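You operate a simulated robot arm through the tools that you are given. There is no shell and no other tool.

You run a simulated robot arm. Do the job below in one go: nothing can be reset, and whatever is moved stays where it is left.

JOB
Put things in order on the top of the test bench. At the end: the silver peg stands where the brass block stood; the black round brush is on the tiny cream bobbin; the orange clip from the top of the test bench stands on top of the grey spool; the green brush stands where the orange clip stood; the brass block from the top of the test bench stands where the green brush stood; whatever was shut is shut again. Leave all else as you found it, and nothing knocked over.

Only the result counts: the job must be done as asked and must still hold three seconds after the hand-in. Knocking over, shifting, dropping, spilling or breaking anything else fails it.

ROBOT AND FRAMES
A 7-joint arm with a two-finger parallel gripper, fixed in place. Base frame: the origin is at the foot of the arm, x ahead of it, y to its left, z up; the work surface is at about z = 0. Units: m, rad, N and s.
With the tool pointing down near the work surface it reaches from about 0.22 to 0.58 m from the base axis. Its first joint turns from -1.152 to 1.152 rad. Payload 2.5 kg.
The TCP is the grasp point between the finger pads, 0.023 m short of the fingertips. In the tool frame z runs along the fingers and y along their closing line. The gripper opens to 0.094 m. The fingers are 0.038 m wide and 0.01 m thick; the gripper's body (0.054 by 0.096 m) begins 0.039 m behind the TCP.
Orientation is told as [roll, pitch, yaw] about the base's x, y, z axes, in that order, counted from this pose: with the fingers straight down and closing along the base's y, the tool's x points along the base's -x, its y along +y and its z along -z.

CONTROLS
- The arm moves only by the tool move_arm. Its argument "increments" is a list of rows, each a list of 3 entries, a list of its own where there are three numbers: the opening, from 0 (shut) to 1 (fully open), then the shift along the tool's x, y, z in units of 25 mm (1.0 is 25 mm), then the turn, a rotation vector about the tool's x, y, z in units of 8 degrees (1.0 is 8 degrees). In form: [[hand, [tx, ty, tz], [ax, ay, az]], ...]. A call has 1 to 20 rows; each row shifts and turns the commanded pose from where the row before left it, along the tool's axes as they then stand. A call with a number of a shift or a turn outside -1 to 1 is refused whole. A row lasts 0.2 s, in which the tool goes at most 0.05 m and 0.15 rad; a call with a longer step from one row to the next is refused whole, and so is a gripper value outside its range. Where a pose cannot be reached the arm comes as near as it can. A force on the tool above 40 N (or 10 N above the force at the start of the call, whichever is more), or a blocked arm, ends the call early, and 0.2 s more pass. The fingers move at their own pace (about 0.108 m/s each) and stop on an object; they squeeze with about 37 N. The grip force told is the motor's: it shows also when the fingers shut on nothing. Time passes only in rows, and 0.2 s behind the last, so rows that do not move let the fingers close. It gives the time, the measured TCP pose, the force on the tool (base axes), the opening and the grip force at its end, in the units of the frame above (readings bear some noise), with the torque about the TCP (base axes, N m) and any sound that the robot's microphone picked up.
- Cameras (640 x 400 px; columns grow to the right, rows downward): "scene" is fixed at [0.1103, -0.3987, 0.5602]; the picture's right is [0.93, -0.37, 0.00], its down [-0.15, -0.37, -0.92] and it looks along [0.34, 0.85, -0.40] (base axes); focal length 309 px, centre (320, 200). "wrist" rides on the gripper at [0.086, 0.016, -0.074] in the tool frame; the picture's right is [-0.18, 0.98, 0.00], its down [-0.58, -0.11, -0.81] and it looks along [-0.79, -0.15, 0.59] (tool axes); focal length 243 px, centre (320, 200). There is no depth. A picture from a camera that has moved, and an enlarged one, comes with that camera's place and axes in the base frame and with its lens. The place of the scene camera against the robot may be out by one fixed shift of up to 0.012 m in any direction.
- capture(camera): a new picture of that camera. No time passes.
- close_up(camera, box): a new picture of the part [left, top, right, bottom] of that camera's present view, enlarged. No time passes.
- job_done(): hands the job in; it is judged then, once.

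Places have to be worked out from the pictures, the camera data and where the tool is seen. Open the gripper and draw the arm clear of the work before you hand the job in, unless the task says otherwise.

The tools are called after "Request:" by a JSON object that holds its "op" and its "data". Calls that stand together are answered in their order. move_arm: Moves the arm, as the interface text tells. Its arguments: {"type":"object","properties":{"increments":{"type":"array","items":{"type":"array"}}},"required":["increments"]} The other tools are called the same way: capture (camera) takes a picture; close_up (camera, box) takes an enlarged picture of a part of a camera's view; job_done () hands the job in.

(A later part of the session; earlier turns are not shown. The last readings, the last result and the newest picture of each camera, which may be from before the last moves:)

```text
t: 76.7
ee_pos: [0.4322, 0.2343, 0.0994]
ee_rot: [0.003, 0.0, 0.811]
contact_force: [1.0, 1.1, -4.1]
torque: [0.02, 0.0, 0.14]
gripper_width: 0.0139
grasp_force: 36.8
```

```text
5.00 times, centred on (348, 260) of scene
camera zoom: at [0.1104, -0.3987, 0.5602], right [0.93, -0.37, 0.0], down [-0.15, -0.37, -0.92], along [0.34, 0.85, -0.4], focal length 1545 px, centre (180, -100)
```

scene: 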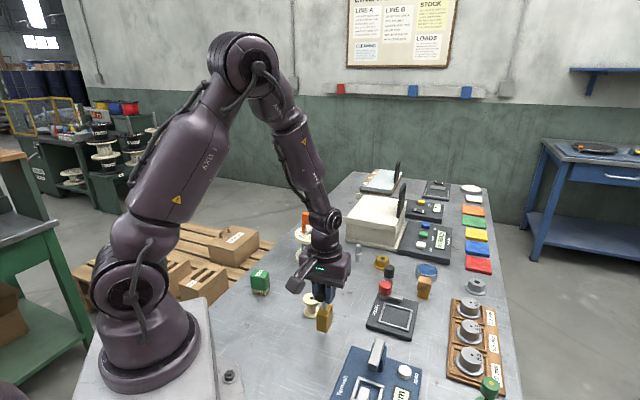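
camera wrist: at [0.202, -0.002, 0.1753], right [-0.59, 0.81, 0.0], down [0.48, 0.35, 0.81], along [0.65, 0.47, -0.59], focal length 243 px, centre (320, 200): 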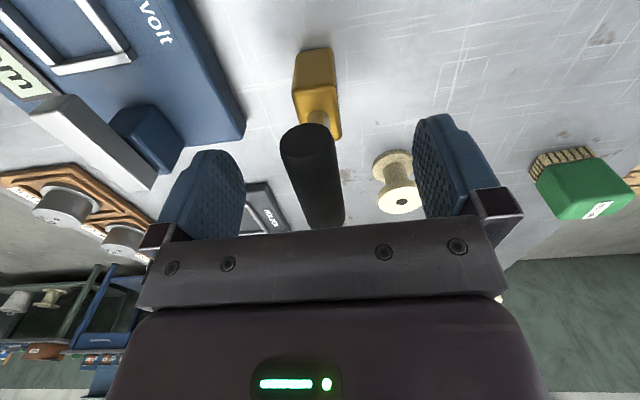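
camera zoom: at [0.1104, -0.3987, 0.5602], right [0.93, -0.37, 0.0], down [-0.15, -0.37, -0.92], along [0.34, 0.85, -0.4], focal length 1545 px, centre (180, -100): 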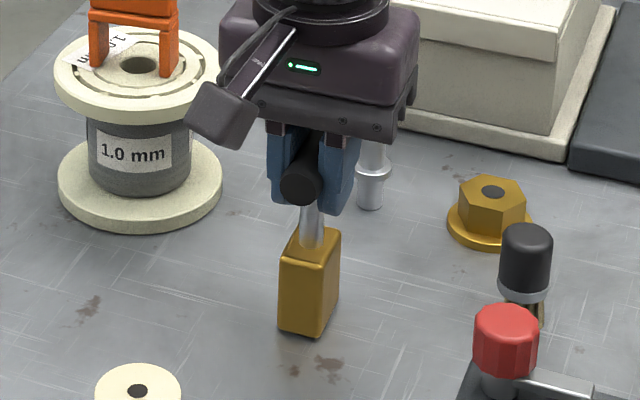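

Request:
{"op": "move_arm", "data": {"increments": [[0, [0, 0, 0.02], [0, 0, 0]], [0, [0, 0, 0.02], [0, 0, 0]], [0, [0, 0, 0], [0, 0, 0]]]}}

Request:
{"op": "close_up", "data": {"camera": "wrist", "box": [220, 30, 420, 240]}}

```text
t: 77.5
ee_pos: [0.4321, 0.2338, 0.0992]
ee_rot: [0.0, 0.0, 0.812]
contact_force: [0.4, -0.1, -3.4]
torque: [0.03, 0.34, 0.28]
gripper_width: 0.014
grasp_force: 36.7
```

```text
1.90 times, centred on (320, 135) of wrist
camera zoom: at [0.3598, 0.1821, 0.1743], right [-0.59, 0.81, 0.0], down [0.48, 0.35, 0.81], along [0.65, 0.47, -0.59], focal length 462 px, centre (320, 324)
```

zoom: 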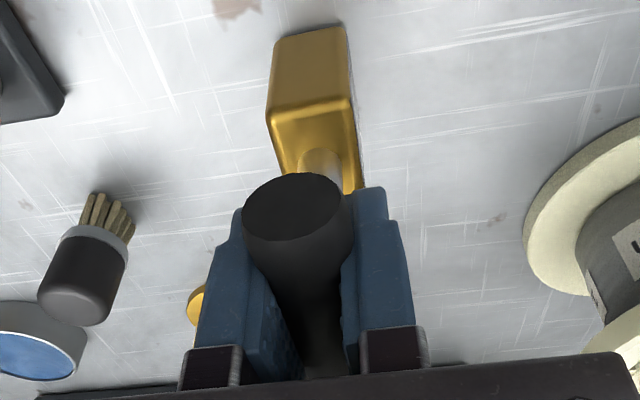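

Request:
{"op": "move_arm", "data": {"increments": [[0, [0, 0, 0.02], [0, 0, 0]], [0, [0, 0, 0], [0, 0, 0]]]}}

Request:
{"op": "close_up", "data": {"camera": "wrist", "box": [270, 20, 370, 150]}}

Request:
{"op": "close_up", "data": {"camera": "scene", "box": [324, 240, 372, 300]}}

```text
t: 78.1
ee_pos: [0.4337, 0.234, 0.0996]
ee_rot: [0.001, 0.0, 0.811]
contact_force: [0.6, -0.5, -1.5]
torque: [-0.09, -0.06, 0.02]
gripper_width: 0.014
grasp_force: 37.3
```

```text
3.08 times, centred on (320, 85) of wrist
camera zoom: at [0.3597, 0.1823, 0.1739], right [-0.59, 0.81, 0.0], down [0.48, 0.35, 0.81], along [0.65, 0.47, -0.59], focal length 746 px, centre (320, 554)
```

zoom: 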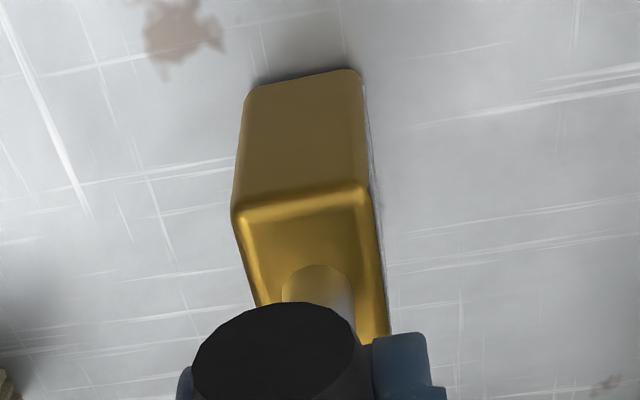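

```text
6.67 times, centred on (348, 270) of scene
camera zoom: at [0.1103, -0.3987, 0.5602], right [0.93, -0.37, 0.0], down [-0.15, -0.37, -0.92], along [0.34, 0.85, -0.4], focal length 2060 px, centre (133, -267)
```

zoom: 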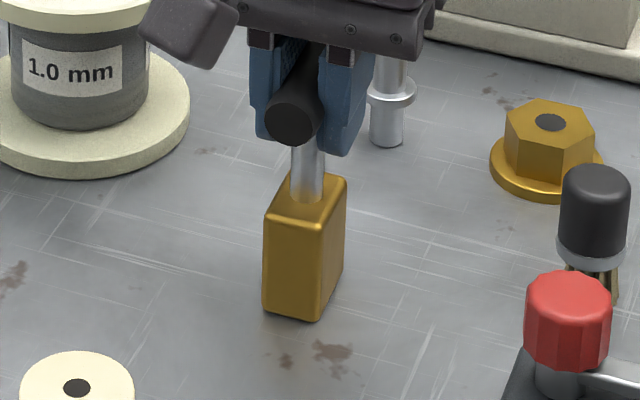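

The block is upright and its weight is mostly on the bench. I'll open gradually and rise.

Request:
{"op": "move_arm", "data": {"increments": [[0.2, [0, 0, 0], [0, 0, 0]], [0.3, [0, 0, 0], [0, 0, 0]], [0.5, [0, 0, 0], [0, 0, 0]], [0.8, [0, 0, 0], [0, 0, 0]], [1, [0, 0, 0], [0, 0, 0]]]}}

Request:
{"op": "close_up", "data": {"camera": "scene", "box": [324, 240, 372, 300]}}

Request:
{"op": "close_up", "data": {"camera": "wrist", "box": [220, 30, 420, 240]}}

```text
t: 79.3
ee_pos: [0.4323, 0.2339, 0.0992]
ee_rot: [-0.001, -0.001, 0.812]
contact_force: [0.0, -0.1, -0.5]
torque: [-0.02, 0.02, 0.02]
gripper_width: 0.0942
grasp_force: 0.1
```

```text
6.67 times, centred on (348, 270) of scene
camera zoom: at [0.1103, -0.3987, 0.5602], right [0.93, -0.37, 0.0], down [-0.15, -0.37, -0.92], along [0.34, 0.85, -0.4], focal length 2060 px, centre (133, -267)
```

zoom: 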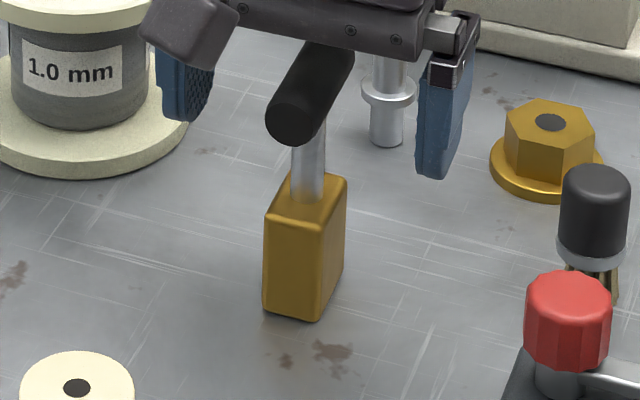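

```text
1.90 times, centred on (320, 135) of wrist
camera zoom: at [0.3597, 0.1822, 0.1737], right [-0.59, 0.81, 0.0], down [0.48, 0.35, 0.81], along [0.65, 0.47, -0.59], focal length 462 px, centre (320, 324)
```

zoom: 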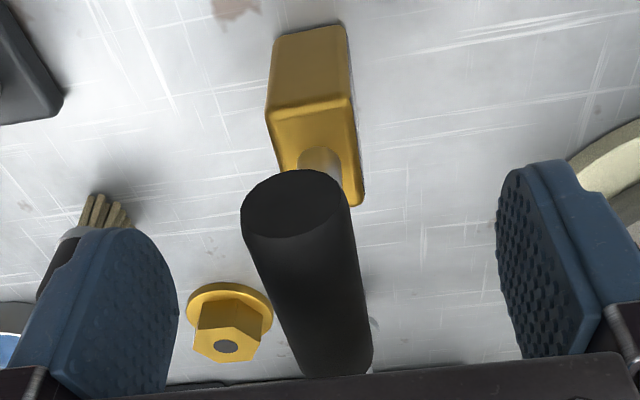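

The block stands upright at about (0.430, 0.233), exactly where the green brush was. Next is the silver peg near (0.514, 0.319). I'll rise clear, turn the hand to face radially and view it from above, with a smaller opening because the brass nut is close by.

Request:
{"op": "move_arm", "data": {"increments": [[1, [0, 0, -0.5], [0, 0, 0]], [1, [0, 0, -0.9], [0, 0, 0]], [1, [0, 0, -0.9], [0, 0, 0]], [1, [0, 0, -0.9], [0, 0, 0]], [1, [0, 0, -0.9], [0, 0, 0]], [1, [0, 0, 0], [0, 0, 0.9]], [0.55, [0, 0, 0], [0, 0, 0.93]], [0.55, [-0.745, 0.29, 0], [0, 0, 0]], [0.55, [-0.745, 0.29, 0], [0, 0, 0]], [0.55, [-0.745, 0.29, 0], [0, 0, 0]], [0.55, [-0.745, 0.29, 0], [0, 0, 0]], [0.55, [0, 0, 0], [0, 0, 0]]]}}

Request:
{"op": "capture", "data": {"camera": "wrist"}}

Request:
{"op": "capture", "data": {"camera": "scene"}}

```text
t: 81.9
ee_pos: [0.4793, 0.2979, 0.2003]
ee_rot: [0.0, -0.001, 0.555]
contact_force: [0.1, 0.0, 1.0]
torque: [0.01, 0.01, 0.02]
gripper_width: 0.0519
grasp_force: 0.0
```

```text
taken
camera wrist: at [0.3966, 0.2654, 0.2762], right [-0.36, 0.93, 0.0], down [0.55, 0.21, 0.81], along [0.75, 0.29, -0.59], focal length 243 px, centre (320, 200)
```

wrist: 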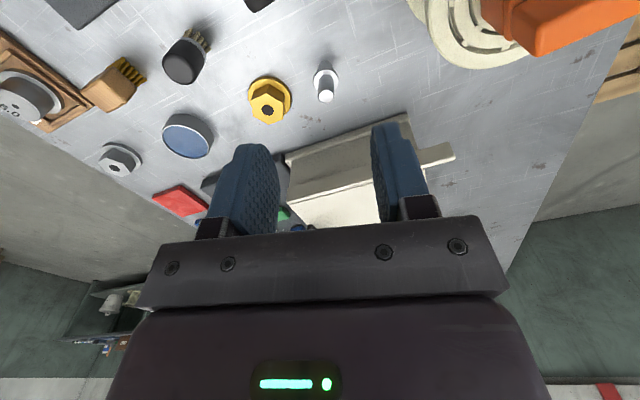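

```text
taken
```

scene: 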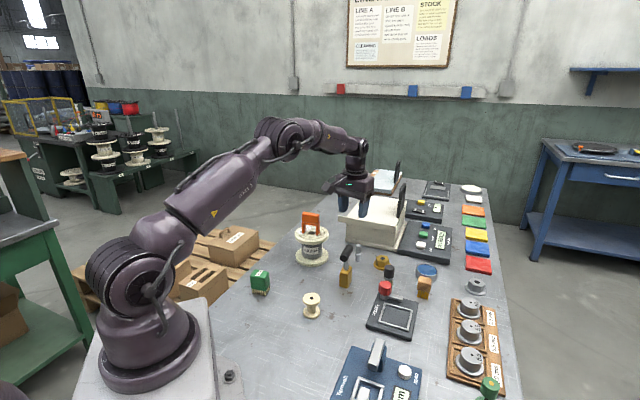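

The peg, nut, tin and black brush are all visible. I'll enlarge them to measure.

Request:
{"op": "close_up", "data": {"camera": "wrist", "box": [240, 50, 400, 150]}}

Request:
{"op": "close_up", "data": {"camera": "wrist", "box": [80, 10, 240, 110]}}

Request:
{"op": "close_up", "data": {"camera": "scene", "box": [300, 170, 460, 290]}}

```text
4.00 times, centred on (320, 100) of wrist
camera zoom: at [0.3966, 0.2654, 0.2762], right [-0.36, 0.93, 0.0], down [0.55, 0.21, 0.81], along [0.75, 0.29, -0.59], focal length 970 px, centre (320, 600)
```

zoom: 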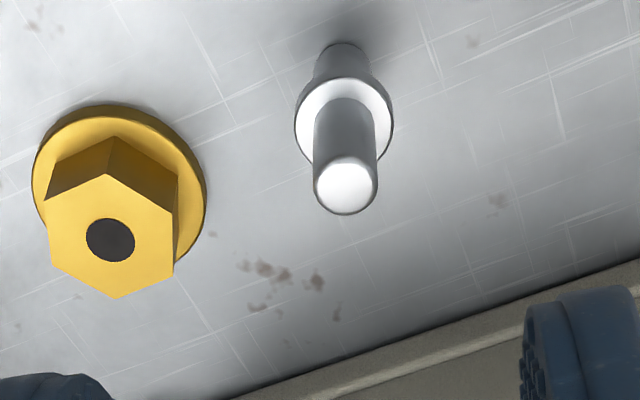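

```text
4.00 times, centred on (160, 60) of wrist
camera zoom: at [0.3966, 0.2654, 0.2762], right [-0.36, 0.93, 0.0], down [0.55, 0.21, 0.81], along [0.75, 0.29, -0.59], focal length 970 px, centre (960, 760)
```

zoom: 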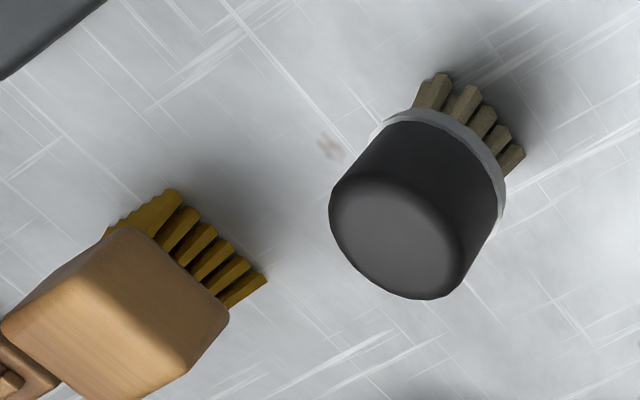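

```text
3.33 times, centred on (380, 230) of scene
camera zoom: at [0.1104, -0.3987, 0.5602], right [0.93, -0.37, 0.0], down [-0.15, -0.37, -0.92], along [0.34, 0.85, -0.4], focal length 1030 px, centre (120, 100)
```

zoom: 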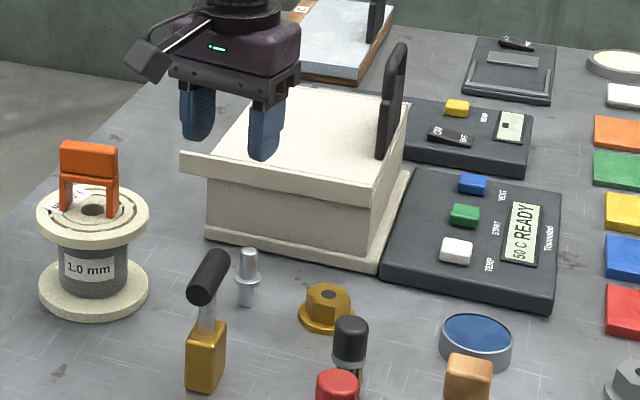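

The peg is at (0.514, 0.318), about 0.06 m tall with a collar near z=0.03, and at 0.604 m it's at the edge of the reach. I'll tilt the hand 10° outward about its closing axis, which keeps the pads vertical, and approach to z≈0.13.

Request:
{"op": "move_arm", "data": {"increments": [[0.55, [0, 0, 0], [0, -0.625, 0]], [0.55, [0, 0, 0], [0, -0.625, 0]], [0.55, [-0.27, -0.01, 0.76], [0, 0, 0]], [0.55, [-0.27, -0.01, 0.76], [0, 0, 0]], [0.55, [-0.27, -0.01, 0.76], [0, 0, 0]], [0.55, [-0.27, -0.01, 0.76], [0, 0, 0]], [0.55, [0, 0, 0], [0, 0, 0]], [0.55, [0, 0, 0], [0, 0, 0]]]}}

Request:
{"op": "capture", "data": {"camera": "wrist"}}

Request:
{"op": "close_up", "data": {"camera": "scene", "box": [300, 170, 460, 290]}}

```text
t: 83.7
ee_pos: [0.5136, 0.3192, 0.1293]
ee_rot: [0.001, -0.174, 0.555]
contact_force: [0.5, 0.8, -0.3]
torque: [0.0, 0.01, 0.04]
gripper_width: 0.0519
grasp_force: 0.1
```

```text
taken
camera wrist: at [0.4208, 0.2799, 0.1892], right [-0.36, 0.93, 0.03], down [0.43, 0.14, 0.89], along [0.83, 0.34, -0.45], focal length 243 px, centre (320, 200)
```

wrist: 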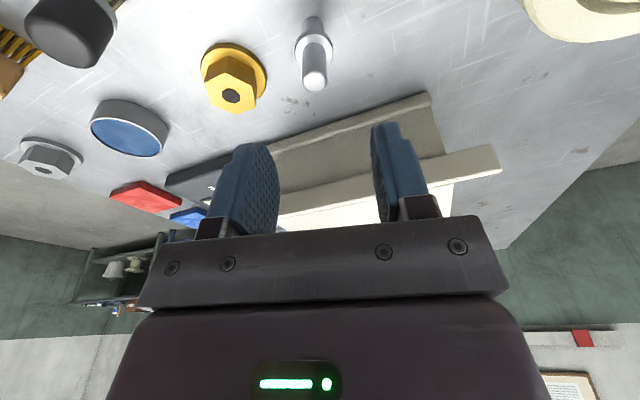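

```text
3.33 times, centred on (380, 230) of scene
camera zoom: at [0.1103, -0.3987, 0.5602], right [0.93, -0.37, 0.0], down [-0.15, -0.37, -0.92], along [0.34, 0.85, -0.4], focal length 1030 px, centre (120, 100)
```

zoom: 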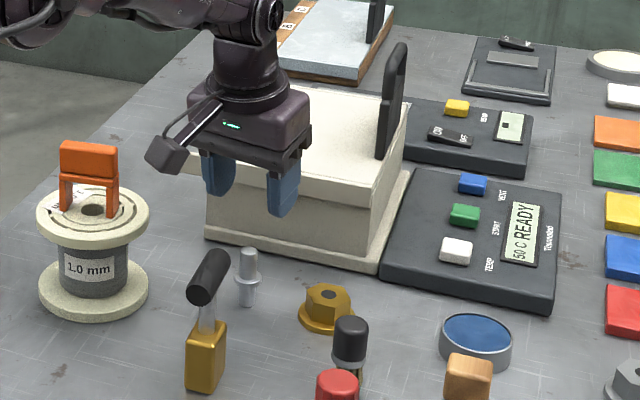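

The tilted pose is reachable. I'll enlarge the peg to refine the sideways alignment.

Request:
{"op": "close_up", "data": {"camera": "wrist", "box": [256, 0, 384, 100]}}

```text
4.00 times, centred on (320, 50) of wrist
camera zoom: at [0.4208, 0.2799, 0.1892], right [-0.36, 0.93, 0.03], down [0.43, 0.14, 0.89], along [0.83, 0.34, -0.45], focal length 970 px, centre (320, 800)
```

zoom: 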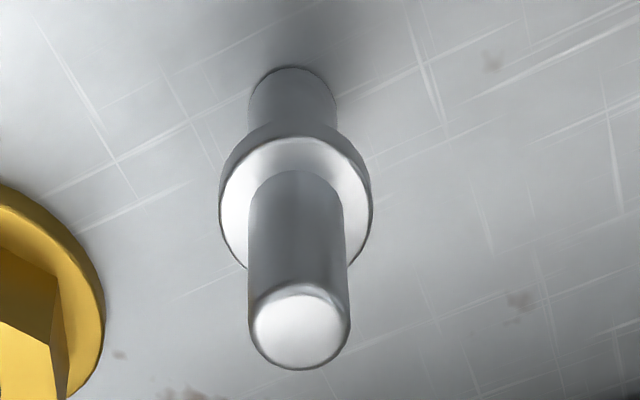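

The peg axis is at (0.513, 0.317) and the TCP is within 2 mm of it. I'll lower to z≈0.063 so the fingertips end just above the collar.

Request:
{"op": "move_arm", "data": {"increments": [[0.55, [0.106, -0.008, 0.526], [0, 0, 0]], [0.55, [0.106, -0.008, 0.526], [0, 0, 0]], [0.55, [0.106, -0.008, 0.526], [0, 0, 0]], [0.55, [0.106, -0.008, 0.526], [0, 0, 0]], [0.55, [0.106, -0.008, 0.526], [0, 0, 0]], [0.55, [0, 0, 0], [0, 0, 0]]]}}

Request:
{"op": "capture", "data": {"camera": "wrist"}}

Request:
{"op": "close_up", "data": {"camera": "scene", "box": [310, 200, 406, 290]}}

```text
t: 85.1
ee_pos: [0.5138, 0.3162, 0.0639]
ee_rot: [0.0, -0.175, 0.554]
contact_force: [0.2, 0.3, 0.2]
torque: [-0.02, -0.03, 0.0]
gripper_width: 0.0518
grasp_force: 0.0
```

```text
taken
camera wrist: at [0.4208, 0.2783, 0.1225], right [-0.36, 0.93, 0.03], down [0.43, 0.14, 0.89], along [0.83, 0.34, -0.45], focal length 243 px, centre (320, 200)
```

wrist: 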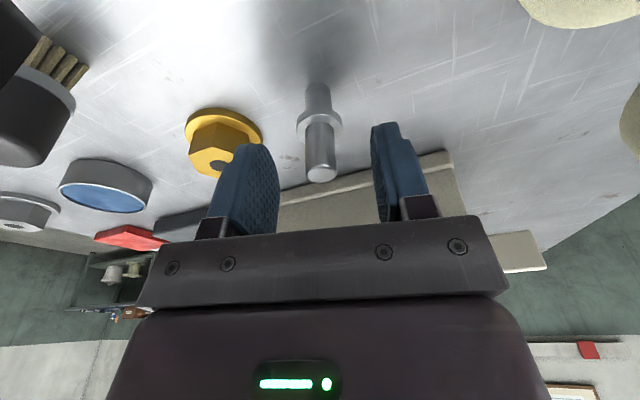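

```text
4.44 times, centred on (358, 245) of scene
camera zoom: at [0.1103, -0.3987, 0.5602], right [0.93, -0.37, 0.0], down [-0.15, -0.37, -0.92], along [0.34, 0.85, -0.4], focal length 1373 px, centre (151, 0)
```

zoom: 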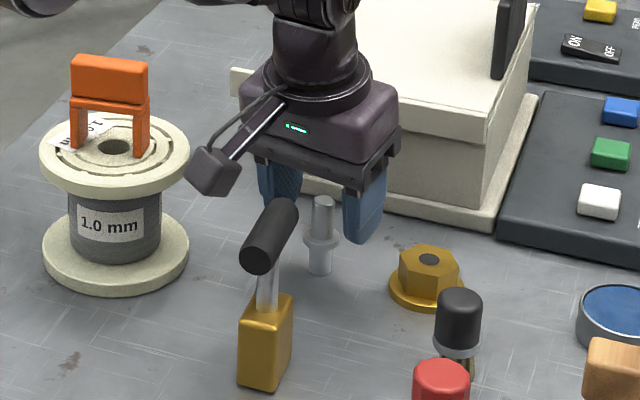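

The peg top is centred between the pads, and the wrist camera clears the brass handle. I'll close gently.

Request:
{"op": "move_arm", "data": {"increments": [[0.35, [0, 0, 0], [0, 0, 0]], [0, [0, 0, 0], [0, 0, 0]], [0, [0, 0, 0], [0, 0, 0]], [0, [0, 0, 0], [0, 0, 0]], [0, [0, 0, 0], [0, 0, 0]]]}}

Request:
{"op": "close_up", "data": {"camera": "wrist", "box": [224, 70, 416, 220]}}

Request:
{"op": "close_up", "data": {"camera": "scene", "box": [310, 200, 406, 290]}}

```text
t: 86.3
ee_pos: [0.5142, 0.3169, 0.0642]
ee_rot: [-0.001, -0.172, 0.555]
contact_force: [-0.5, -0.1, 0.1]
torque: [0.01, 0.03, 0.02]
gripper_width: 0.0145
grasp_force: 36.7
```

```text
2.67 times, centred on (320, 145) of wrist
camera zoom: at [0.4208, 0.2783, 0.1227], right [-0.36, 0.93, 0.03], down [0.43, 0.14, 0.89], along [0.83, 0.34, -0.45], focal length 647 px, centre (320, 347)
```

zoom: 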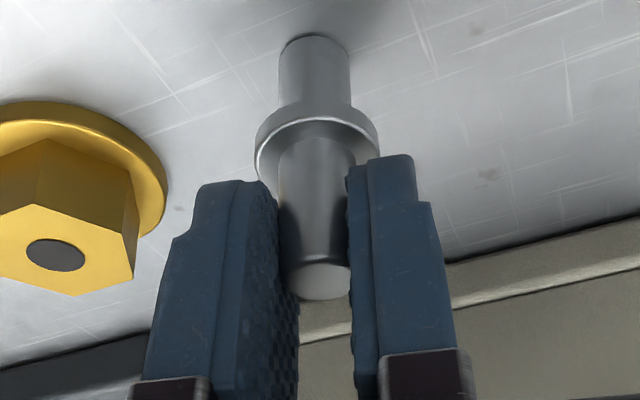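

```text
4.44 times, centred on (358, 245) of scene
camera zoom: at [0.1103, -0.3987, 0.5602], right [0.93, -0.37, 0.0], down [-0.15, -0.37, -0.92], along [0.34, 0.85, -0.4], focal length 1373 px, centre (151, 0)
```

zoom: 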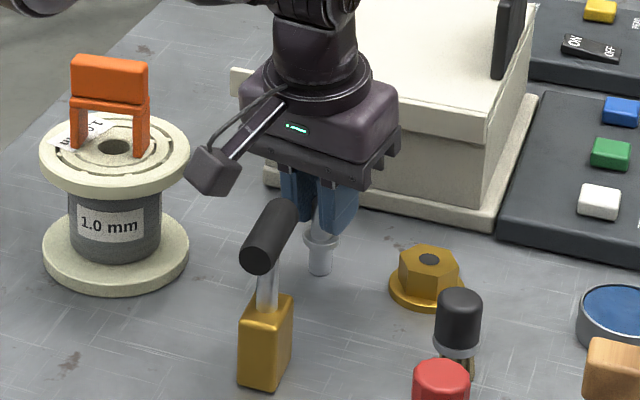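

The peg is gripped at 14.5 mm. I'll lift slowly and straight up, and check that it holds.

Request:
{"op": "move_arm", "data": {"increments": [[0, [-0.007, 0, -0.039], [0, 0, 0]], [0, [-0.01, 0, -0.059], [0, 0, 0]], [0, [-0.014, 0, -0.079], [0, 0, 0]], [0, [-0.017, 0, -0.098], [0, 0, 0]], [0, [-0.017, 0, -0.098], [0, 0, 0]], [0, [-0.017, 0, -0.098], [0, 0, 0]], [0, [0, 0, 0], [0, 0, 0]]]}}

Request:
{"op": "close_up", "data": {"camera": "wrist", "box": [224, 70, 416, 220]}}

Request:
{"op": "close_up", "data": {"camera": "scene", "box": [310, 200, 406, 290]}}

```text
t: 87.9
ee_pos: [0.5131, 0.3159, 0.077]
ee_rot: [0.001, -0.175, 0.555]
contact_force: [-0.2, 0.1, 0.0]
torque: [0.0, -0.02, 0.0]
gripper_width: 0.0145
grasp_force: 37.0
```

```text
2.67 times, centred on (320, 145) of wrist
camera zoom: at [0.4203, 0.2781, 0.135], right [-0.36, 0.93, 0.03], down [0.43, 0.14, 0.89], along [0.83, 0.34, -0.45], focal length 647 px, centre (320, 347)
```

zoom: 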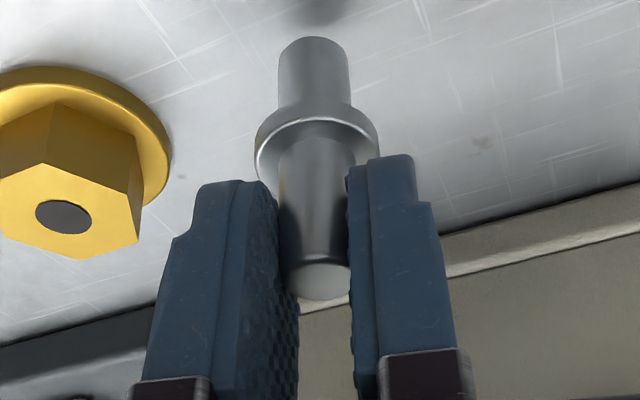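

```text
4.44 times, centred on (358, 245) of scene
camera zoom: at [0.1103, -0.3987, 0.5602], right [0.93, -0.37, 0.0], down [-0.15, -0.37, -0.92], along [0.34, 0.85, -0.4], focal length 1373 px, centre (151, 0)
```

zoom: 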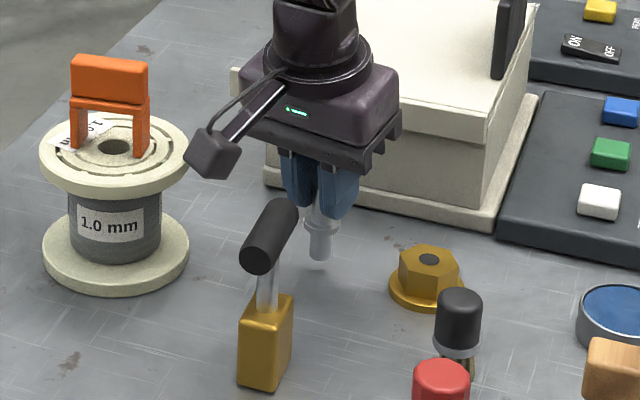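

The peg holds with no slip. The brass block's handle (top about 0.111 m) lies on the direct line, so I'll raise the peg well above it first.

Request:
{"op": "move_arm", "data": {"increments": [[0, [-0.017, 0, -0.098], [0, 0, 0]], [0, [-0.03, 0, -0.17], [0, 0, 0]], [0, [-0.047, 0, -0.266], [0, 0, 0]], [0, [-0.047, 0, -0.266], [0, 0, 0]], [0, [-0.047, 0, -0.266], [0, 0, 0]], [0, [-0.047, 0, -0.266], [0, 0, 0]], [0, [-0.047, 0, -0.266], [0, 0, 0]], [0, [-0.047, 0, -0.266], [0, 0, 0]], [0, [-0.047, 0, -0.266], [0, 0, 0]], [0, [-0.047, 0, -0.266], [0, 0, 0]], [0, [-0.047, 0, -0.266], [0, 0, 0]], [0, [-0.047, 0, -0.266], [0, 0, 0]], [0, [-0.047, 0, -0.266], [0, 0, 0]], [0, [-0.047, 0, -0.266], [0, 0, 0]], [0, [-0.047, 0, -0.266], [0, 0, 0]], [0, [-0.047, 0, -0.266], [0, 0, 0]], [0, [-0.047, 0, -0.266], [0, 0, 0]], [0, [-0.047, 0, -0.266], [0, 0, 0]], [0, [-0.03, 0, -0.17], [0, 0, 0]], [0, [-0.017, 0, -0.098], [0, 0, 0]]]}}

Request:
{"op": "capture", "data": {"camera": "wrist"}}

Request:
{"op": "capture", "data": {"camera": "scene"}}

```text
t: 92.1
ee_pos: [0.5141, 0.316, 0.1981]
ee_rot: [0.0, -0.175, 0.556]
contact_force: [0.3, -0.3, 0.8]
torque: [0.0, 0.01, 0.0]
gripper_width: 0.0144
grasp_force: 37.2
```

```text
taken
camera wrist: at [0.4207, 0.278, 0.2575], right [-0.36, 0.93, 0.03], down [0.43, 0.14, 0.89], along [0.83, 0.34, -0.45], focal length 243 px, centre (320, 200)
```

wrist: 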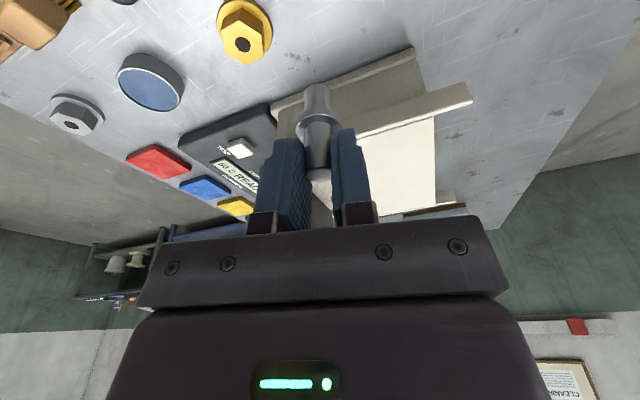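

```text
taken
```

scene: 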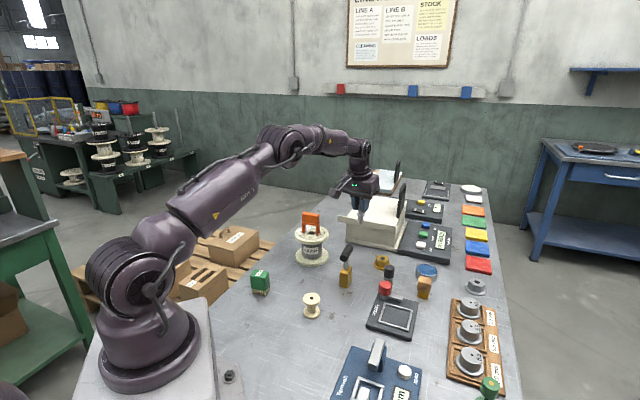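

The peg is at z≈0.135 at its lower end and well held. I'll raise it a little more and start the slow traverse toward the block's former place, over the brass handle.

Request:
{"op": "move_arm", "data": {"increments": [[0, [-0.026, 0, -0.148], [0, 0, 0]], [0, [-0.026, 0, -0.148], [0, 0, 0]], [0, [-0.026, 0, -0.148], [0, 0, 0]], [0, [-0.026, 0, -0.148], [0, 0, 0]], [0, [0.1, -0.03, -0.018], [0, 0, 0]], [0, [0.2, -0.061, -0.035], [0, 0, 0]], [0, [0.3, -0.091, -0.053], [0, 0, 0]], [0, [0.3, -0.091, -0.053], [0, 0, 0]], [0, [0.3, -0.091, -0.053], [0, 0, 0]], [0, [0.3, -0.091, -0.053], [0, 0, 0]], [0, [0.3, -0.091, -0.053], [0, 0, 0]], [0, [0.3, -0.091, -0.053], [0, 0, 0]], [0, [0.3, -0.091, -0.053], [0, 0, 0]], [0, [0.3, -0.091, -0.053], [0, 0, 0]], [0, [0.3, -0.091, -0.053], [0, 0, 0]], [0, [0.3, -0.091, -0.053], [0, 0, 0]], [0, [0.3, -0.091, -0.053], [0, 0, 0]], [0, [0.3, -0.091, -0.053], [0, 0, 0]], [0, [0.3, -0.091, -0.053], [0, 0, 0]], [0, [0.2, -0.061, -0.035], [0, 0, 0]]]}}

Request:
{"op": "capture", "data": {"camera": "wrist"}}

Request:
{"op": "close_up", "data": {"camera": "scene", "box": [260, 180, 420, 300]}}

```text
t: 96.3
ee_pos: [0.4361, 0.2284, 0.2136]
ee_rot: [0.002, -0.174, 0.555]
contact_force: [1.2, 0.3, -0.9]
torque: [-0.02, -0.02, -0.03]
gripper_width: 0.0142
grasp_force: 37.1
```

```text
taken
camera wrist: at [0.3437, 0.1906, 0.2719], right [-0.36, 0.93, 0.03], down [0.43, 0.13, 0.89], along [0.83, 0.34, -0.45], focal length 243 px, centre (320, 200)
```

wrist: 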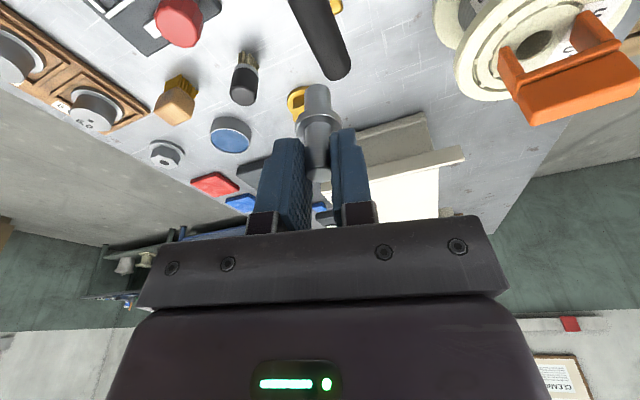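

```text
3.33 times, centred on (340, 240) of scene
camera zoom: at [0.1104, -0.3987, 0.5602], right [0.93, -0.37, 0.0], down [-0.15, -0.37, -0.92], along [0.34, 0.85, -0.4], focal length 1030 px, centre (253, 67)
```

zoom: 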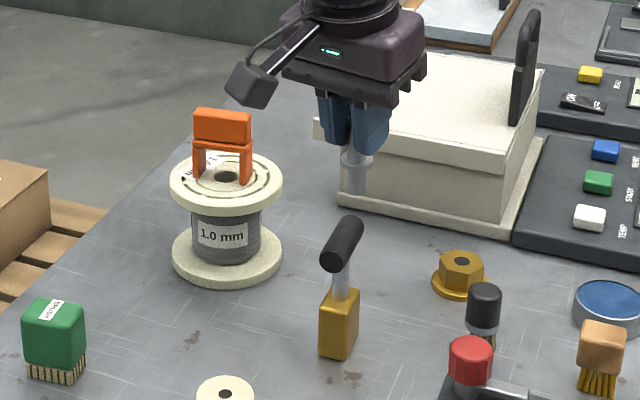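

The peg passes above the handle with good clearance. I'll continue the traverse.

Request:
{"op": "move_arm", "data": {"increments": [[0, [0.2, -0.061, -0.035], [0, 0, 0]], [0, [0.3, -0.091, -0.053], [0, 0, 0]], [0, [0.3, -0.091, -0.053], [0, 0, 0]], [0, [0.3, -0.091, -0.053], [0, 0, 0]], [0, [0.3, -0.091, -0.053], [0, 0, 0]], [0, [0.3, -0.091, -0.053], [0, 0, 0]], [0, [0.3, -0.091, -0.053], [0, 0, 0]], [0, [0.3, -0.091, -0.053], [0, 0, 0]], [0, [0.3, -0.091, -0.053], [0, 0, 0]], [0, [0.3, -0.091, -0.053], [0, 0, 0]], [0, [0.3, -0.091, -0.053], [0, 0, 0]], [0, [0.3, -0.091, -0.053], [0, 0, 0]], [0, [0.3, -0.091, -0.053], [0, 0, 0]], [0, [0.3, -0.091, -0.053], [0, 0, 0]], [0, [0.3, -0.091, -0.053], [0, 0, 0]], [0, [0.3, -0.091, -0.053], [0, 0, 0]], [0, [0.3, -0.091, -0.053], [0, 0, 0]], [0, [0.3, -0.091, -0.053], [0, 0, 0]], [0, [0.3, -0.091, -0.053], [0, 0, 0]], [0, [0.3, -0.091, -0.053], [0, 0, 0]]]}}

Request:
{"op": "capture", "data": {"camera": "scene"}}

```text
t: 100.5
ee_pos: [0.3334, 0.1116, 0.2126]
ee_rot: [0.002, -0.174, 0.554]
contact_force: [0.1, -0.1, -0.2]
torque: [0.01, -0.01, 0.0]
gripper_width: 0.0145
grasp_force: 36.7
```

```text
taken
```

scene: 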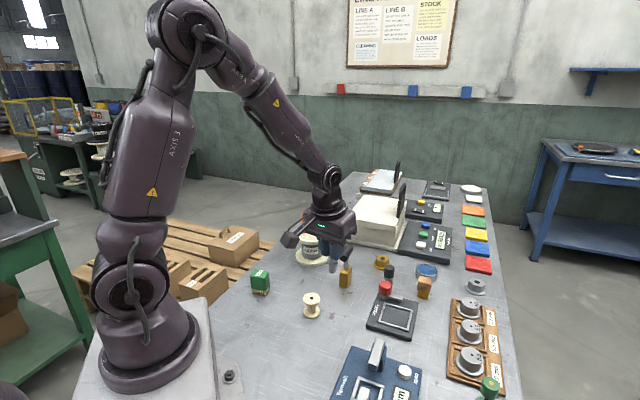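

On track. I'll finish the traverse to above (0.2755, 0.0487) and begin the descent.

Request:
{"op": "move_arm", "data": {"increments": [[0, [0.3, -0.085, -0.053], [0, 0, 0]], [0, [0.3, -0.085, -0.053], [0, 0, 0]], [0, [0.3, -0.085, -0.053], [0, 0, 0]], [0, [0.3, -0.085, -0.053], [0, 0, 0]], [0, [0.3, -0.085, -0.053], [0, 0, 0]], [0, [0.3, -0.085, -0.053], [0, 0, 0]], [0, [0.3, -0.085, -0.053], [0, 0, 0]], [0, [0.3, -0.085, -0.053], [0, 0, 0]], [0, [0.3, -0.085, -0.053], [0, 0, 0]], [0, [0.3, -0.085, -0.053], [0, 0, 0]], [0, [0.16, -0.045, -0.028], [0, 0, 0]], [0, [0.08, -0.023, -0.014], [0, 0, 0]], [0, [0.017, 0, 0.098], [0, 0, 0]], [0, [0.035, 0, 0.197], [0, 0, 0]], [0, [0.052, 0, 0.295], [0, 0, 0]], [0, [0.052, 0, 0.295], [0, 0, 0]], [0, [0.052, 0, 0.295], [0, 0, 0]], [0, [0.052, 0, 0.295], [0, 0, 0]], [0, [0.052, 0, 0.295], [0, 0, 0]], [0, [0.035, 0, 0.197], [0, 0, 0]]]}}

Request:
{"op": "capture", "data": {"camera": "wrist"}}

Request:
{"op": "capture", "data": {"camera": "scene"}}

```text
t: 104.7
ee_pos: [0.2765, 0.0493, 0.1626]
ee_rot: [0.0, -0.173, 0.554]
contact_force: [0.0, -0.1, 0.6]
torque: [0.01, -0.02, 0.01]
gripper_width: 0.0143
grasp_force: 36.5
```

```text
taken
camera wrist: at [0.1828, 0.011, 0.2209], right [-0.36, 0.93, 0.03], down [0.43, 0.13, 0.9], along [0.83, 0.34, -0.44], focal length 243 px, centre (320, 200)
```

wrist: 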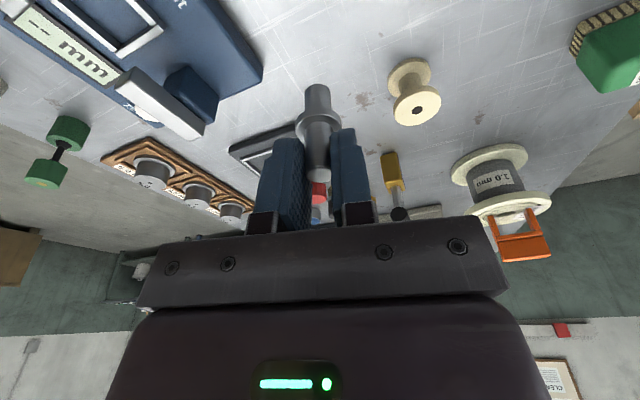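

```text
taken
```

scene: 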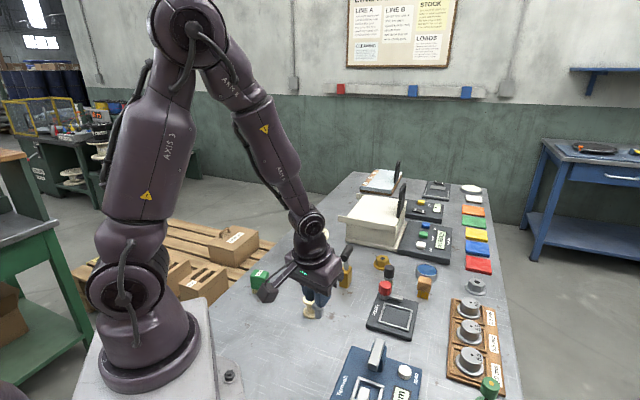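

Position is good, at (0.276, 0.050). I'll lower slowly to about 10 mm above contact.

Request:
{"op": "move_arm", "data": {"increments": [[0, [0.017, -0.03, 0.098], [0, 0, 0]], [0, [0.035, 0, 0.197], [0, 0, 0]], [0, [0.052, 0, 0.295], [0, 0, 0]], [0, [0.052, 0, 0.295], [0, 0, 0]], [0, [0.052, 0, 0.295], [0, 0, 0]], [0, [0.052, 0, 0.295], [0, 0, 0]], [0, [0.052, 0, 0.295], [0, 0, 0]], [0, [0.052, 0, 0.295], [0, 0, 0]], [0, [0.052, 0, 0.295], [0, 0, 0]], [0, [0.052, 0, 0.295], [0, 0, 0]], [0, [0.052, 0, 0.295], [0, 0, 0]], [0, [0.052, 0, 0.295], [0, 0, 0]], [0, [0.028, 0, 0.157], [0, 0, 0]], [0, [0.017, 0, 0.098], [0, 0, 0]], [0, [0, 0, 0], [0, 0, 0]]]}}

Request:
{"op": "close_up", "data": {"camera": "wrist", "box": [224, 70, 416, 220]}}

Request:
{"op": "close_up", "data": {"camera": "scene", "box": [270, 280, 366, 370]}}

```text
t: 107.9
ee_pos: [0.2773, 0.0487, 0.0738]
ee_rot: [0.0, -0.175, 0.556]
contact_force: [-0.4, 0.4, -0.6]
torque: [0.01, -0.01, 0.04]
gripper_width: 0.0147
grasp_force: 36.7
```

```text
2.67 times, centred on (320, 145) of wrist
camera zoom: at [0.1834, 0.0103, 0.1321], right [-0.36, 0.93, 0.03], down [0.43, 0.14, 0.89], along [0.83, 0.34, -0.45], focal length 647 px, centre (320, 347)
```

zoom: 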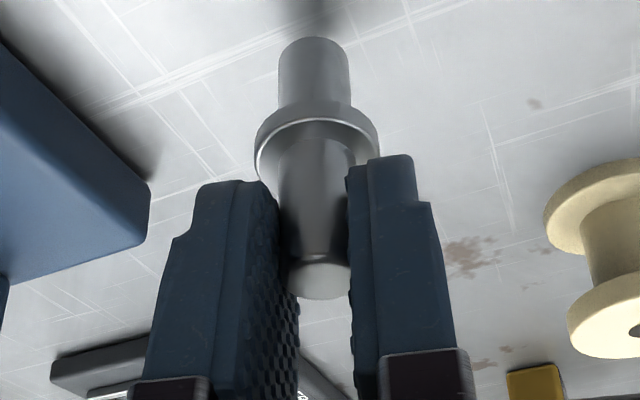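

```text
4.44 times, centred on (318, 325) of scene
camera zoom: at [0.1103, -0.3987, 0.5602], right [0.93, -0.37, 0.0], down [-0.15, -0.37, -0.92], along [0.34, 0.85, -0.4], focal length 1373 px, centre (329, -356)
```

zoom: 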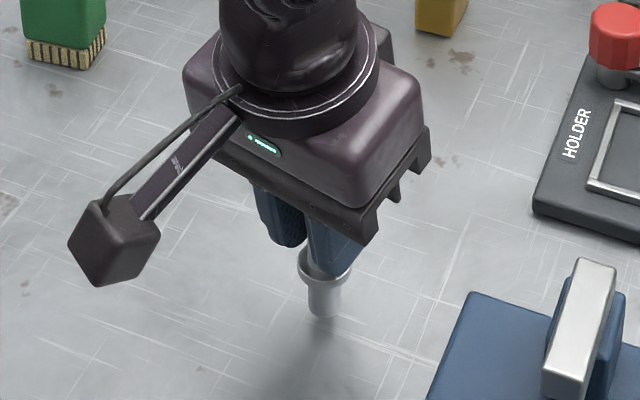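

About 9.5 mm remain. I'll lower slowly to contact.

Request:
{"op": "move_arm", "data": {"increments": [[0, [0.014, 0, 0.079], [0, 0, 0]], [0, [0.014, 0, 0.079], [0, 0, 0]], [0, [0.014, 0, 0.079], [0, 0, 0]], [0, [0.014, 0, 0.079], [0, 0, 0]], [0, [0.005, 0, 0.03], [0, 0, 0]], [0, [0, 0, 0], [0, 0, 0]]]}}

```text
t: 109.3
ee_pos: [0.2764, 0.0489, 0.0638]
ee_rot: [0.001, -0.174, 0.555]
contact_force: [-0.1, 0.4, -0.7]
torque: [-0.01, -0.02, 0.03]
gripper_width: 0.0144
grasp_force: 37.2
```

Request:
{"op": "move_arm", "data": {"increments": [[0, [0.004, 0, 0.024], [0, 0, 0]], [0, [0.004, 0, 0.024], [0, 0, 0]], [0, [0, 0, 0], [0, 0, 0]]]}}

Request:
{"op": "close_up", "data": {"camera": "wrist", "box": [224, 70, 416, 220]}}

Request:
{"op": "close_up", "data": {"camera": "scene", "box": [270, 280, 366, 370]}}

```text
t: 110.1
ee_pos: [0.2754, 0.0484, 0.0629]
ee_rot: [0.0, -0.173, 0.556]
contact_force: [-4.7, -2.5, 25.6]
torque: [-0.13, 0.23, 0.01]
gripper_width: 0.0146
grasp_force: 37.3
```

```text
2.67 times, centred on (320, 145) of wrist
camera zoom: at [0.1831, 0.01, 0.1224], right [-0.36, 0.93, 0.03], down [0.42, 0.14, 0.9], along [0.83, 0.34, -0.44], focal length 647 px, centre (320, 347)
```

zoom: 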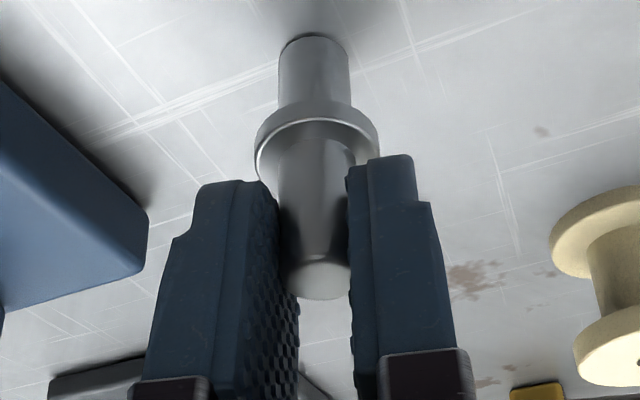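

```text
4.44 times, centred on (318, 325) of scene
camera zoom: at [0.1103, -0.3987, 0.5602], right [0.93, -0.37, 0.0], down [-0.15, -0.37, -0.92], along [0.34, 0.85, -0.4], focal length 1373 px, centre (329, -356)
```

zoom: 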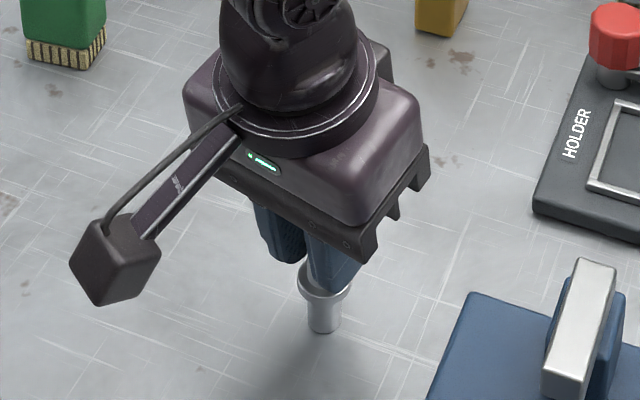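

Contact registered and the peg stands on the bench. I'll relieve the pressure by half a millimetre and then open only part way.

Request:
{"op": "move_arm", "data": {"increments": [[0, [-0.004, 0, -0.024], [0, 0, 0]], [0, [0, 0, 0], [0, 0, 0]]]}}

Request:
{"op": "move_arm", "data": {"increments": [[0.22, [0, 0, 0], [0, 0, 0]], [0.35, [0, 0, 0], [0, 0, 0]], [0.45, [0, 0, 0], [0, 0, 0]], [0.45, [0, 0, 0], [0, 0, 0]]]}}

Request:
{"op": "close_up", "data": {"camera": "wrist", "box": [224, 70, 416, 220]}}

Request:
{"op": "close_up", "data": {"camera": "scene", "box": [270, 280, 366, 370]}}

```text
t: 110.7
ee_pos: [0.2758, 0.0482, 0.0636]
ee_rot: [0.0, -0.176, 0.555]
contact_force: [0.6, -0.6, 3.6]
torque: [-0.07, -0.08, -0.03]
gripper_width: 0.0145
grasp_force: 36.9
```

```text
t: 111.7
ee_pos: [0.2769, 0.0482, 0.0643]
ee_rot: [0.0, -0.174, 0.556]
contact_force: [-0.6, -0.8, 0.1]
torque: [-0.03, -0.01, -0.01]
gripper_width: 0.0424
grasp_force: 0.1
```

```text
2.67 times, centred on (320, 145) of wrist
camera zoom: at [0.183, 0.01, 0.1228], right [-0.36, 0.93, 0.03], down [0.43, 0.14, 0.89], along [0.83, 0.34, -0.45], focal length 647 px, centre (320, 347)
```

zoom: 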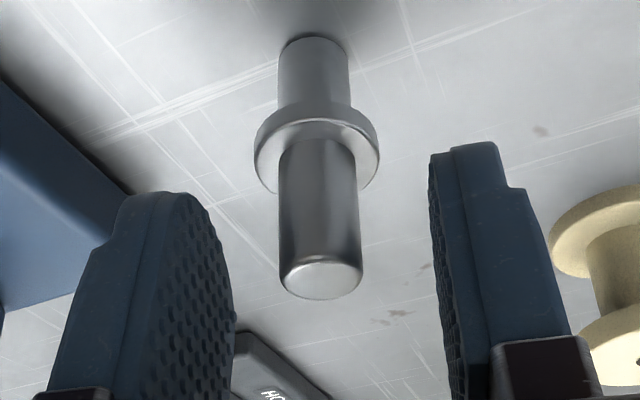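

```text
4.44 times, centred on (318, 325) of scene
camera zoom: at [0.1103, -0.3987, 0.5602], right [0.93, -0.37, 0.0], down [-0.15, -0.37, -0.92], along [0.34, 0.85, -0.4], focal length 1373 px, centre (329, -356)
```

zoom: 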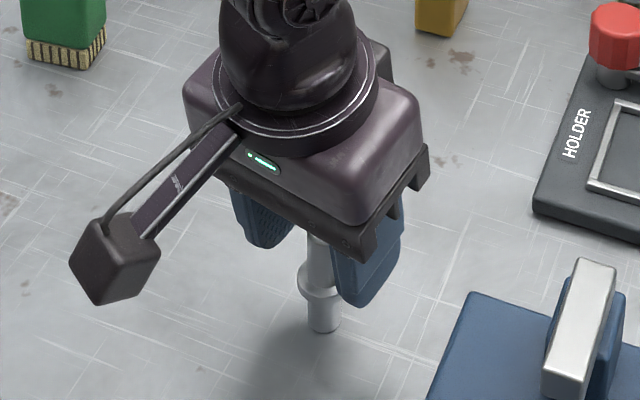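

The silver peg stands upright at the block's former place. I'll rise straight up, undo the tilt and look toward the right end of the bench to check whether any other bobbin could be meant.

Request:
{"op": "move_arm", "data": {"increments": [[0.45, [-0.05, 0, -0.295], [0, 0, 0]], [0.45, [-0.1, 0, -0.59], [0, 0, 0]], [0.45, [-0.155, 0, -0.88], [0, 0, 0]], [0.45, [-0.155, 0, -0.88], [0, 0, 0]], [0.45, [-0.155, 0, -0.88], [0, 0, 0]], [0.45, [-0.155, 0, -0.88], [0, 0, 0]], [0.45, [-0.155, 0, -0.88], [0, 0, 0]], [0.45, [-0.155, 0, -0.88], [0, 0, 0]], [0.6, [0, 0, 0], [0, 0.625, 0]], [0.6, [0, 0, 0], [0, 0.625, 0]], [0.6, [0, 0, 0], [0, 0, 0.9]], [0.6, [0, 0, 0], [0, 0, 0.9]], [0.6, [0, 0, 0], [0, 0, 0.9]], [0.6, [0, 0, 0], [0, 0, 0.9]], [0.6, [0, 0, 0], [0, 0, 0.9]], [0.6, [0, 0, 0], [0, 0, 0.9]], [0.6, [0, 0, 0], [0, 0, 0]]]}}

Request:
{"op": "capture", "data": {"camera": "wrist"}}

Request:
{"op": "capture", "data": {"camera": "scene"}}

```text
t: 115.3
ee_pos: [0.2753, 0.0486, 0.2212]
ee_rot: [-0.002, -0.001, -0.201]
contact_force: [0.2, -0.9, 0.4]
torque: [0.0, 0.0, -0.01]
gripper_width: 0.0564
grasp_force: 0.1
```

```text
taken
camera wrist: at [0.1933, 0.0812, 0.2954], right [0.38, 0.93, 0.0], down [0.55, -0.22, 0.81], along [0.75, -0.3, -0.59], focal length 243 px, centre (320, 200)
```

wrist: 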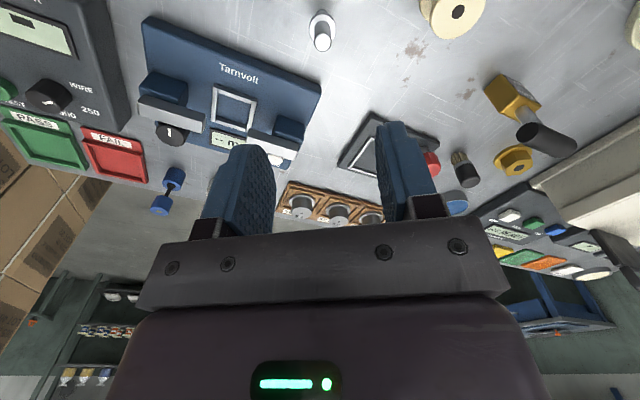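

```text
taken
```

scene: 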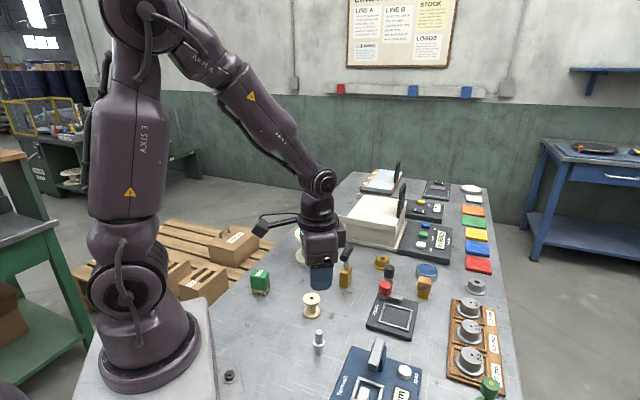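

The blue reel is visible but its neighbours are hidden behind a finger. I'll turn the hand further to see the row of small reels between the fingers.

Request:
{"op": "move_arm", "data": {"increments": [[1, [0, 0, 0], [0, 0, 0.85]], [1, [0, 0, 0], [0, 0, 0.85]], [1, [0, 0, 0], [0, 0, 0.85]], [1, [0, 0, 0], [0, 0, 0.85]], [1, [0, 0, 0], [0, 0, 0]]]}}

Request:
{"op": "capture", "data": {"camera": "wrist"}}

Request:
{"op": "close_up", "data": {"camera": "wrist", "box": [240, 100, 420, 230]}}

Request:
{"op": "close_up", "data": {"camera": "scene", "box": [400, 290, 560, 400]}}

```text
t: 116.5
ee_pos: [0.2763, 0.0484, 0.22]
ee_rot: [0.0, 0.001, -0.674]
contact_force: [0.0, -0.7, 0.1]
torque: [0.0, 0.0, -0.02]
gripper_width: 0.0938
grasp_force: 0.0
```

```text
taken
camera wrist: at [0.2177, 0.1145, 0.2954], right [0.76, 0.65, 0.0], down [0.39, -0.45, 0.81], along [0.53, -0.61, -0.59], focal length 243 px, centre (320, 200)
```

wrist: 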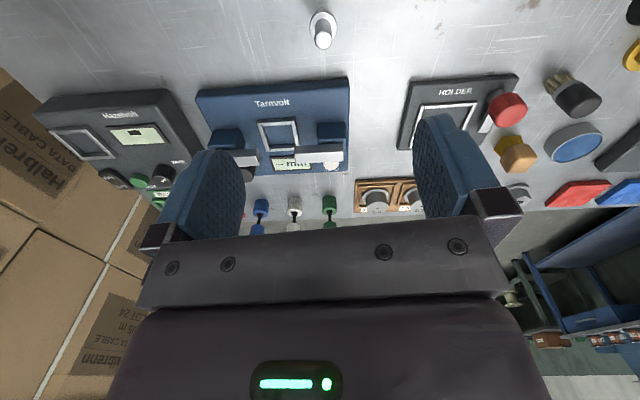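

```text
3.08 times, centred on (330, 165) of wrist
camera zoom: at [0.2177, 0.1145, 0.2954], right [0.76, 0.65, 0.0], down [0.39, -0.45, 0.81], along [0.53, -0.61, -0.59], focal length 746 px, centre (289, 308)
```

zoom: 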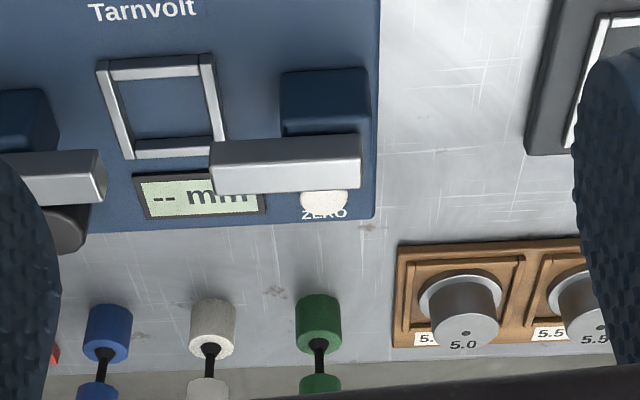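

```text
3.64 times, centred on (480, 345) of scene
camera zoom: at [0.1103, -0.3987, 0.5602], right [0.93, -0.37, 0.0], down [-0.15, -0.37, -0.92], along [0.34, 0.85, -0.4], focal length 1124 px, centre (-262, -327)
```

zoom: 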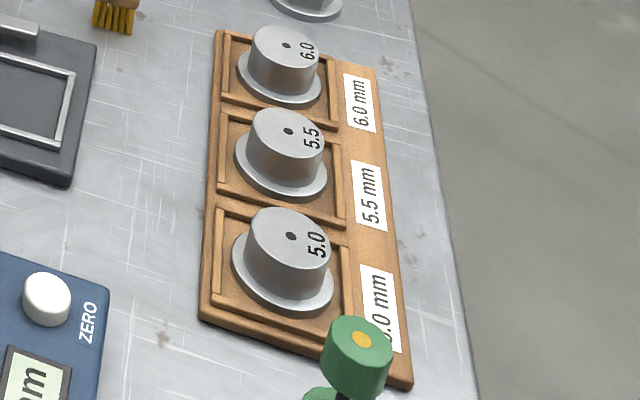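

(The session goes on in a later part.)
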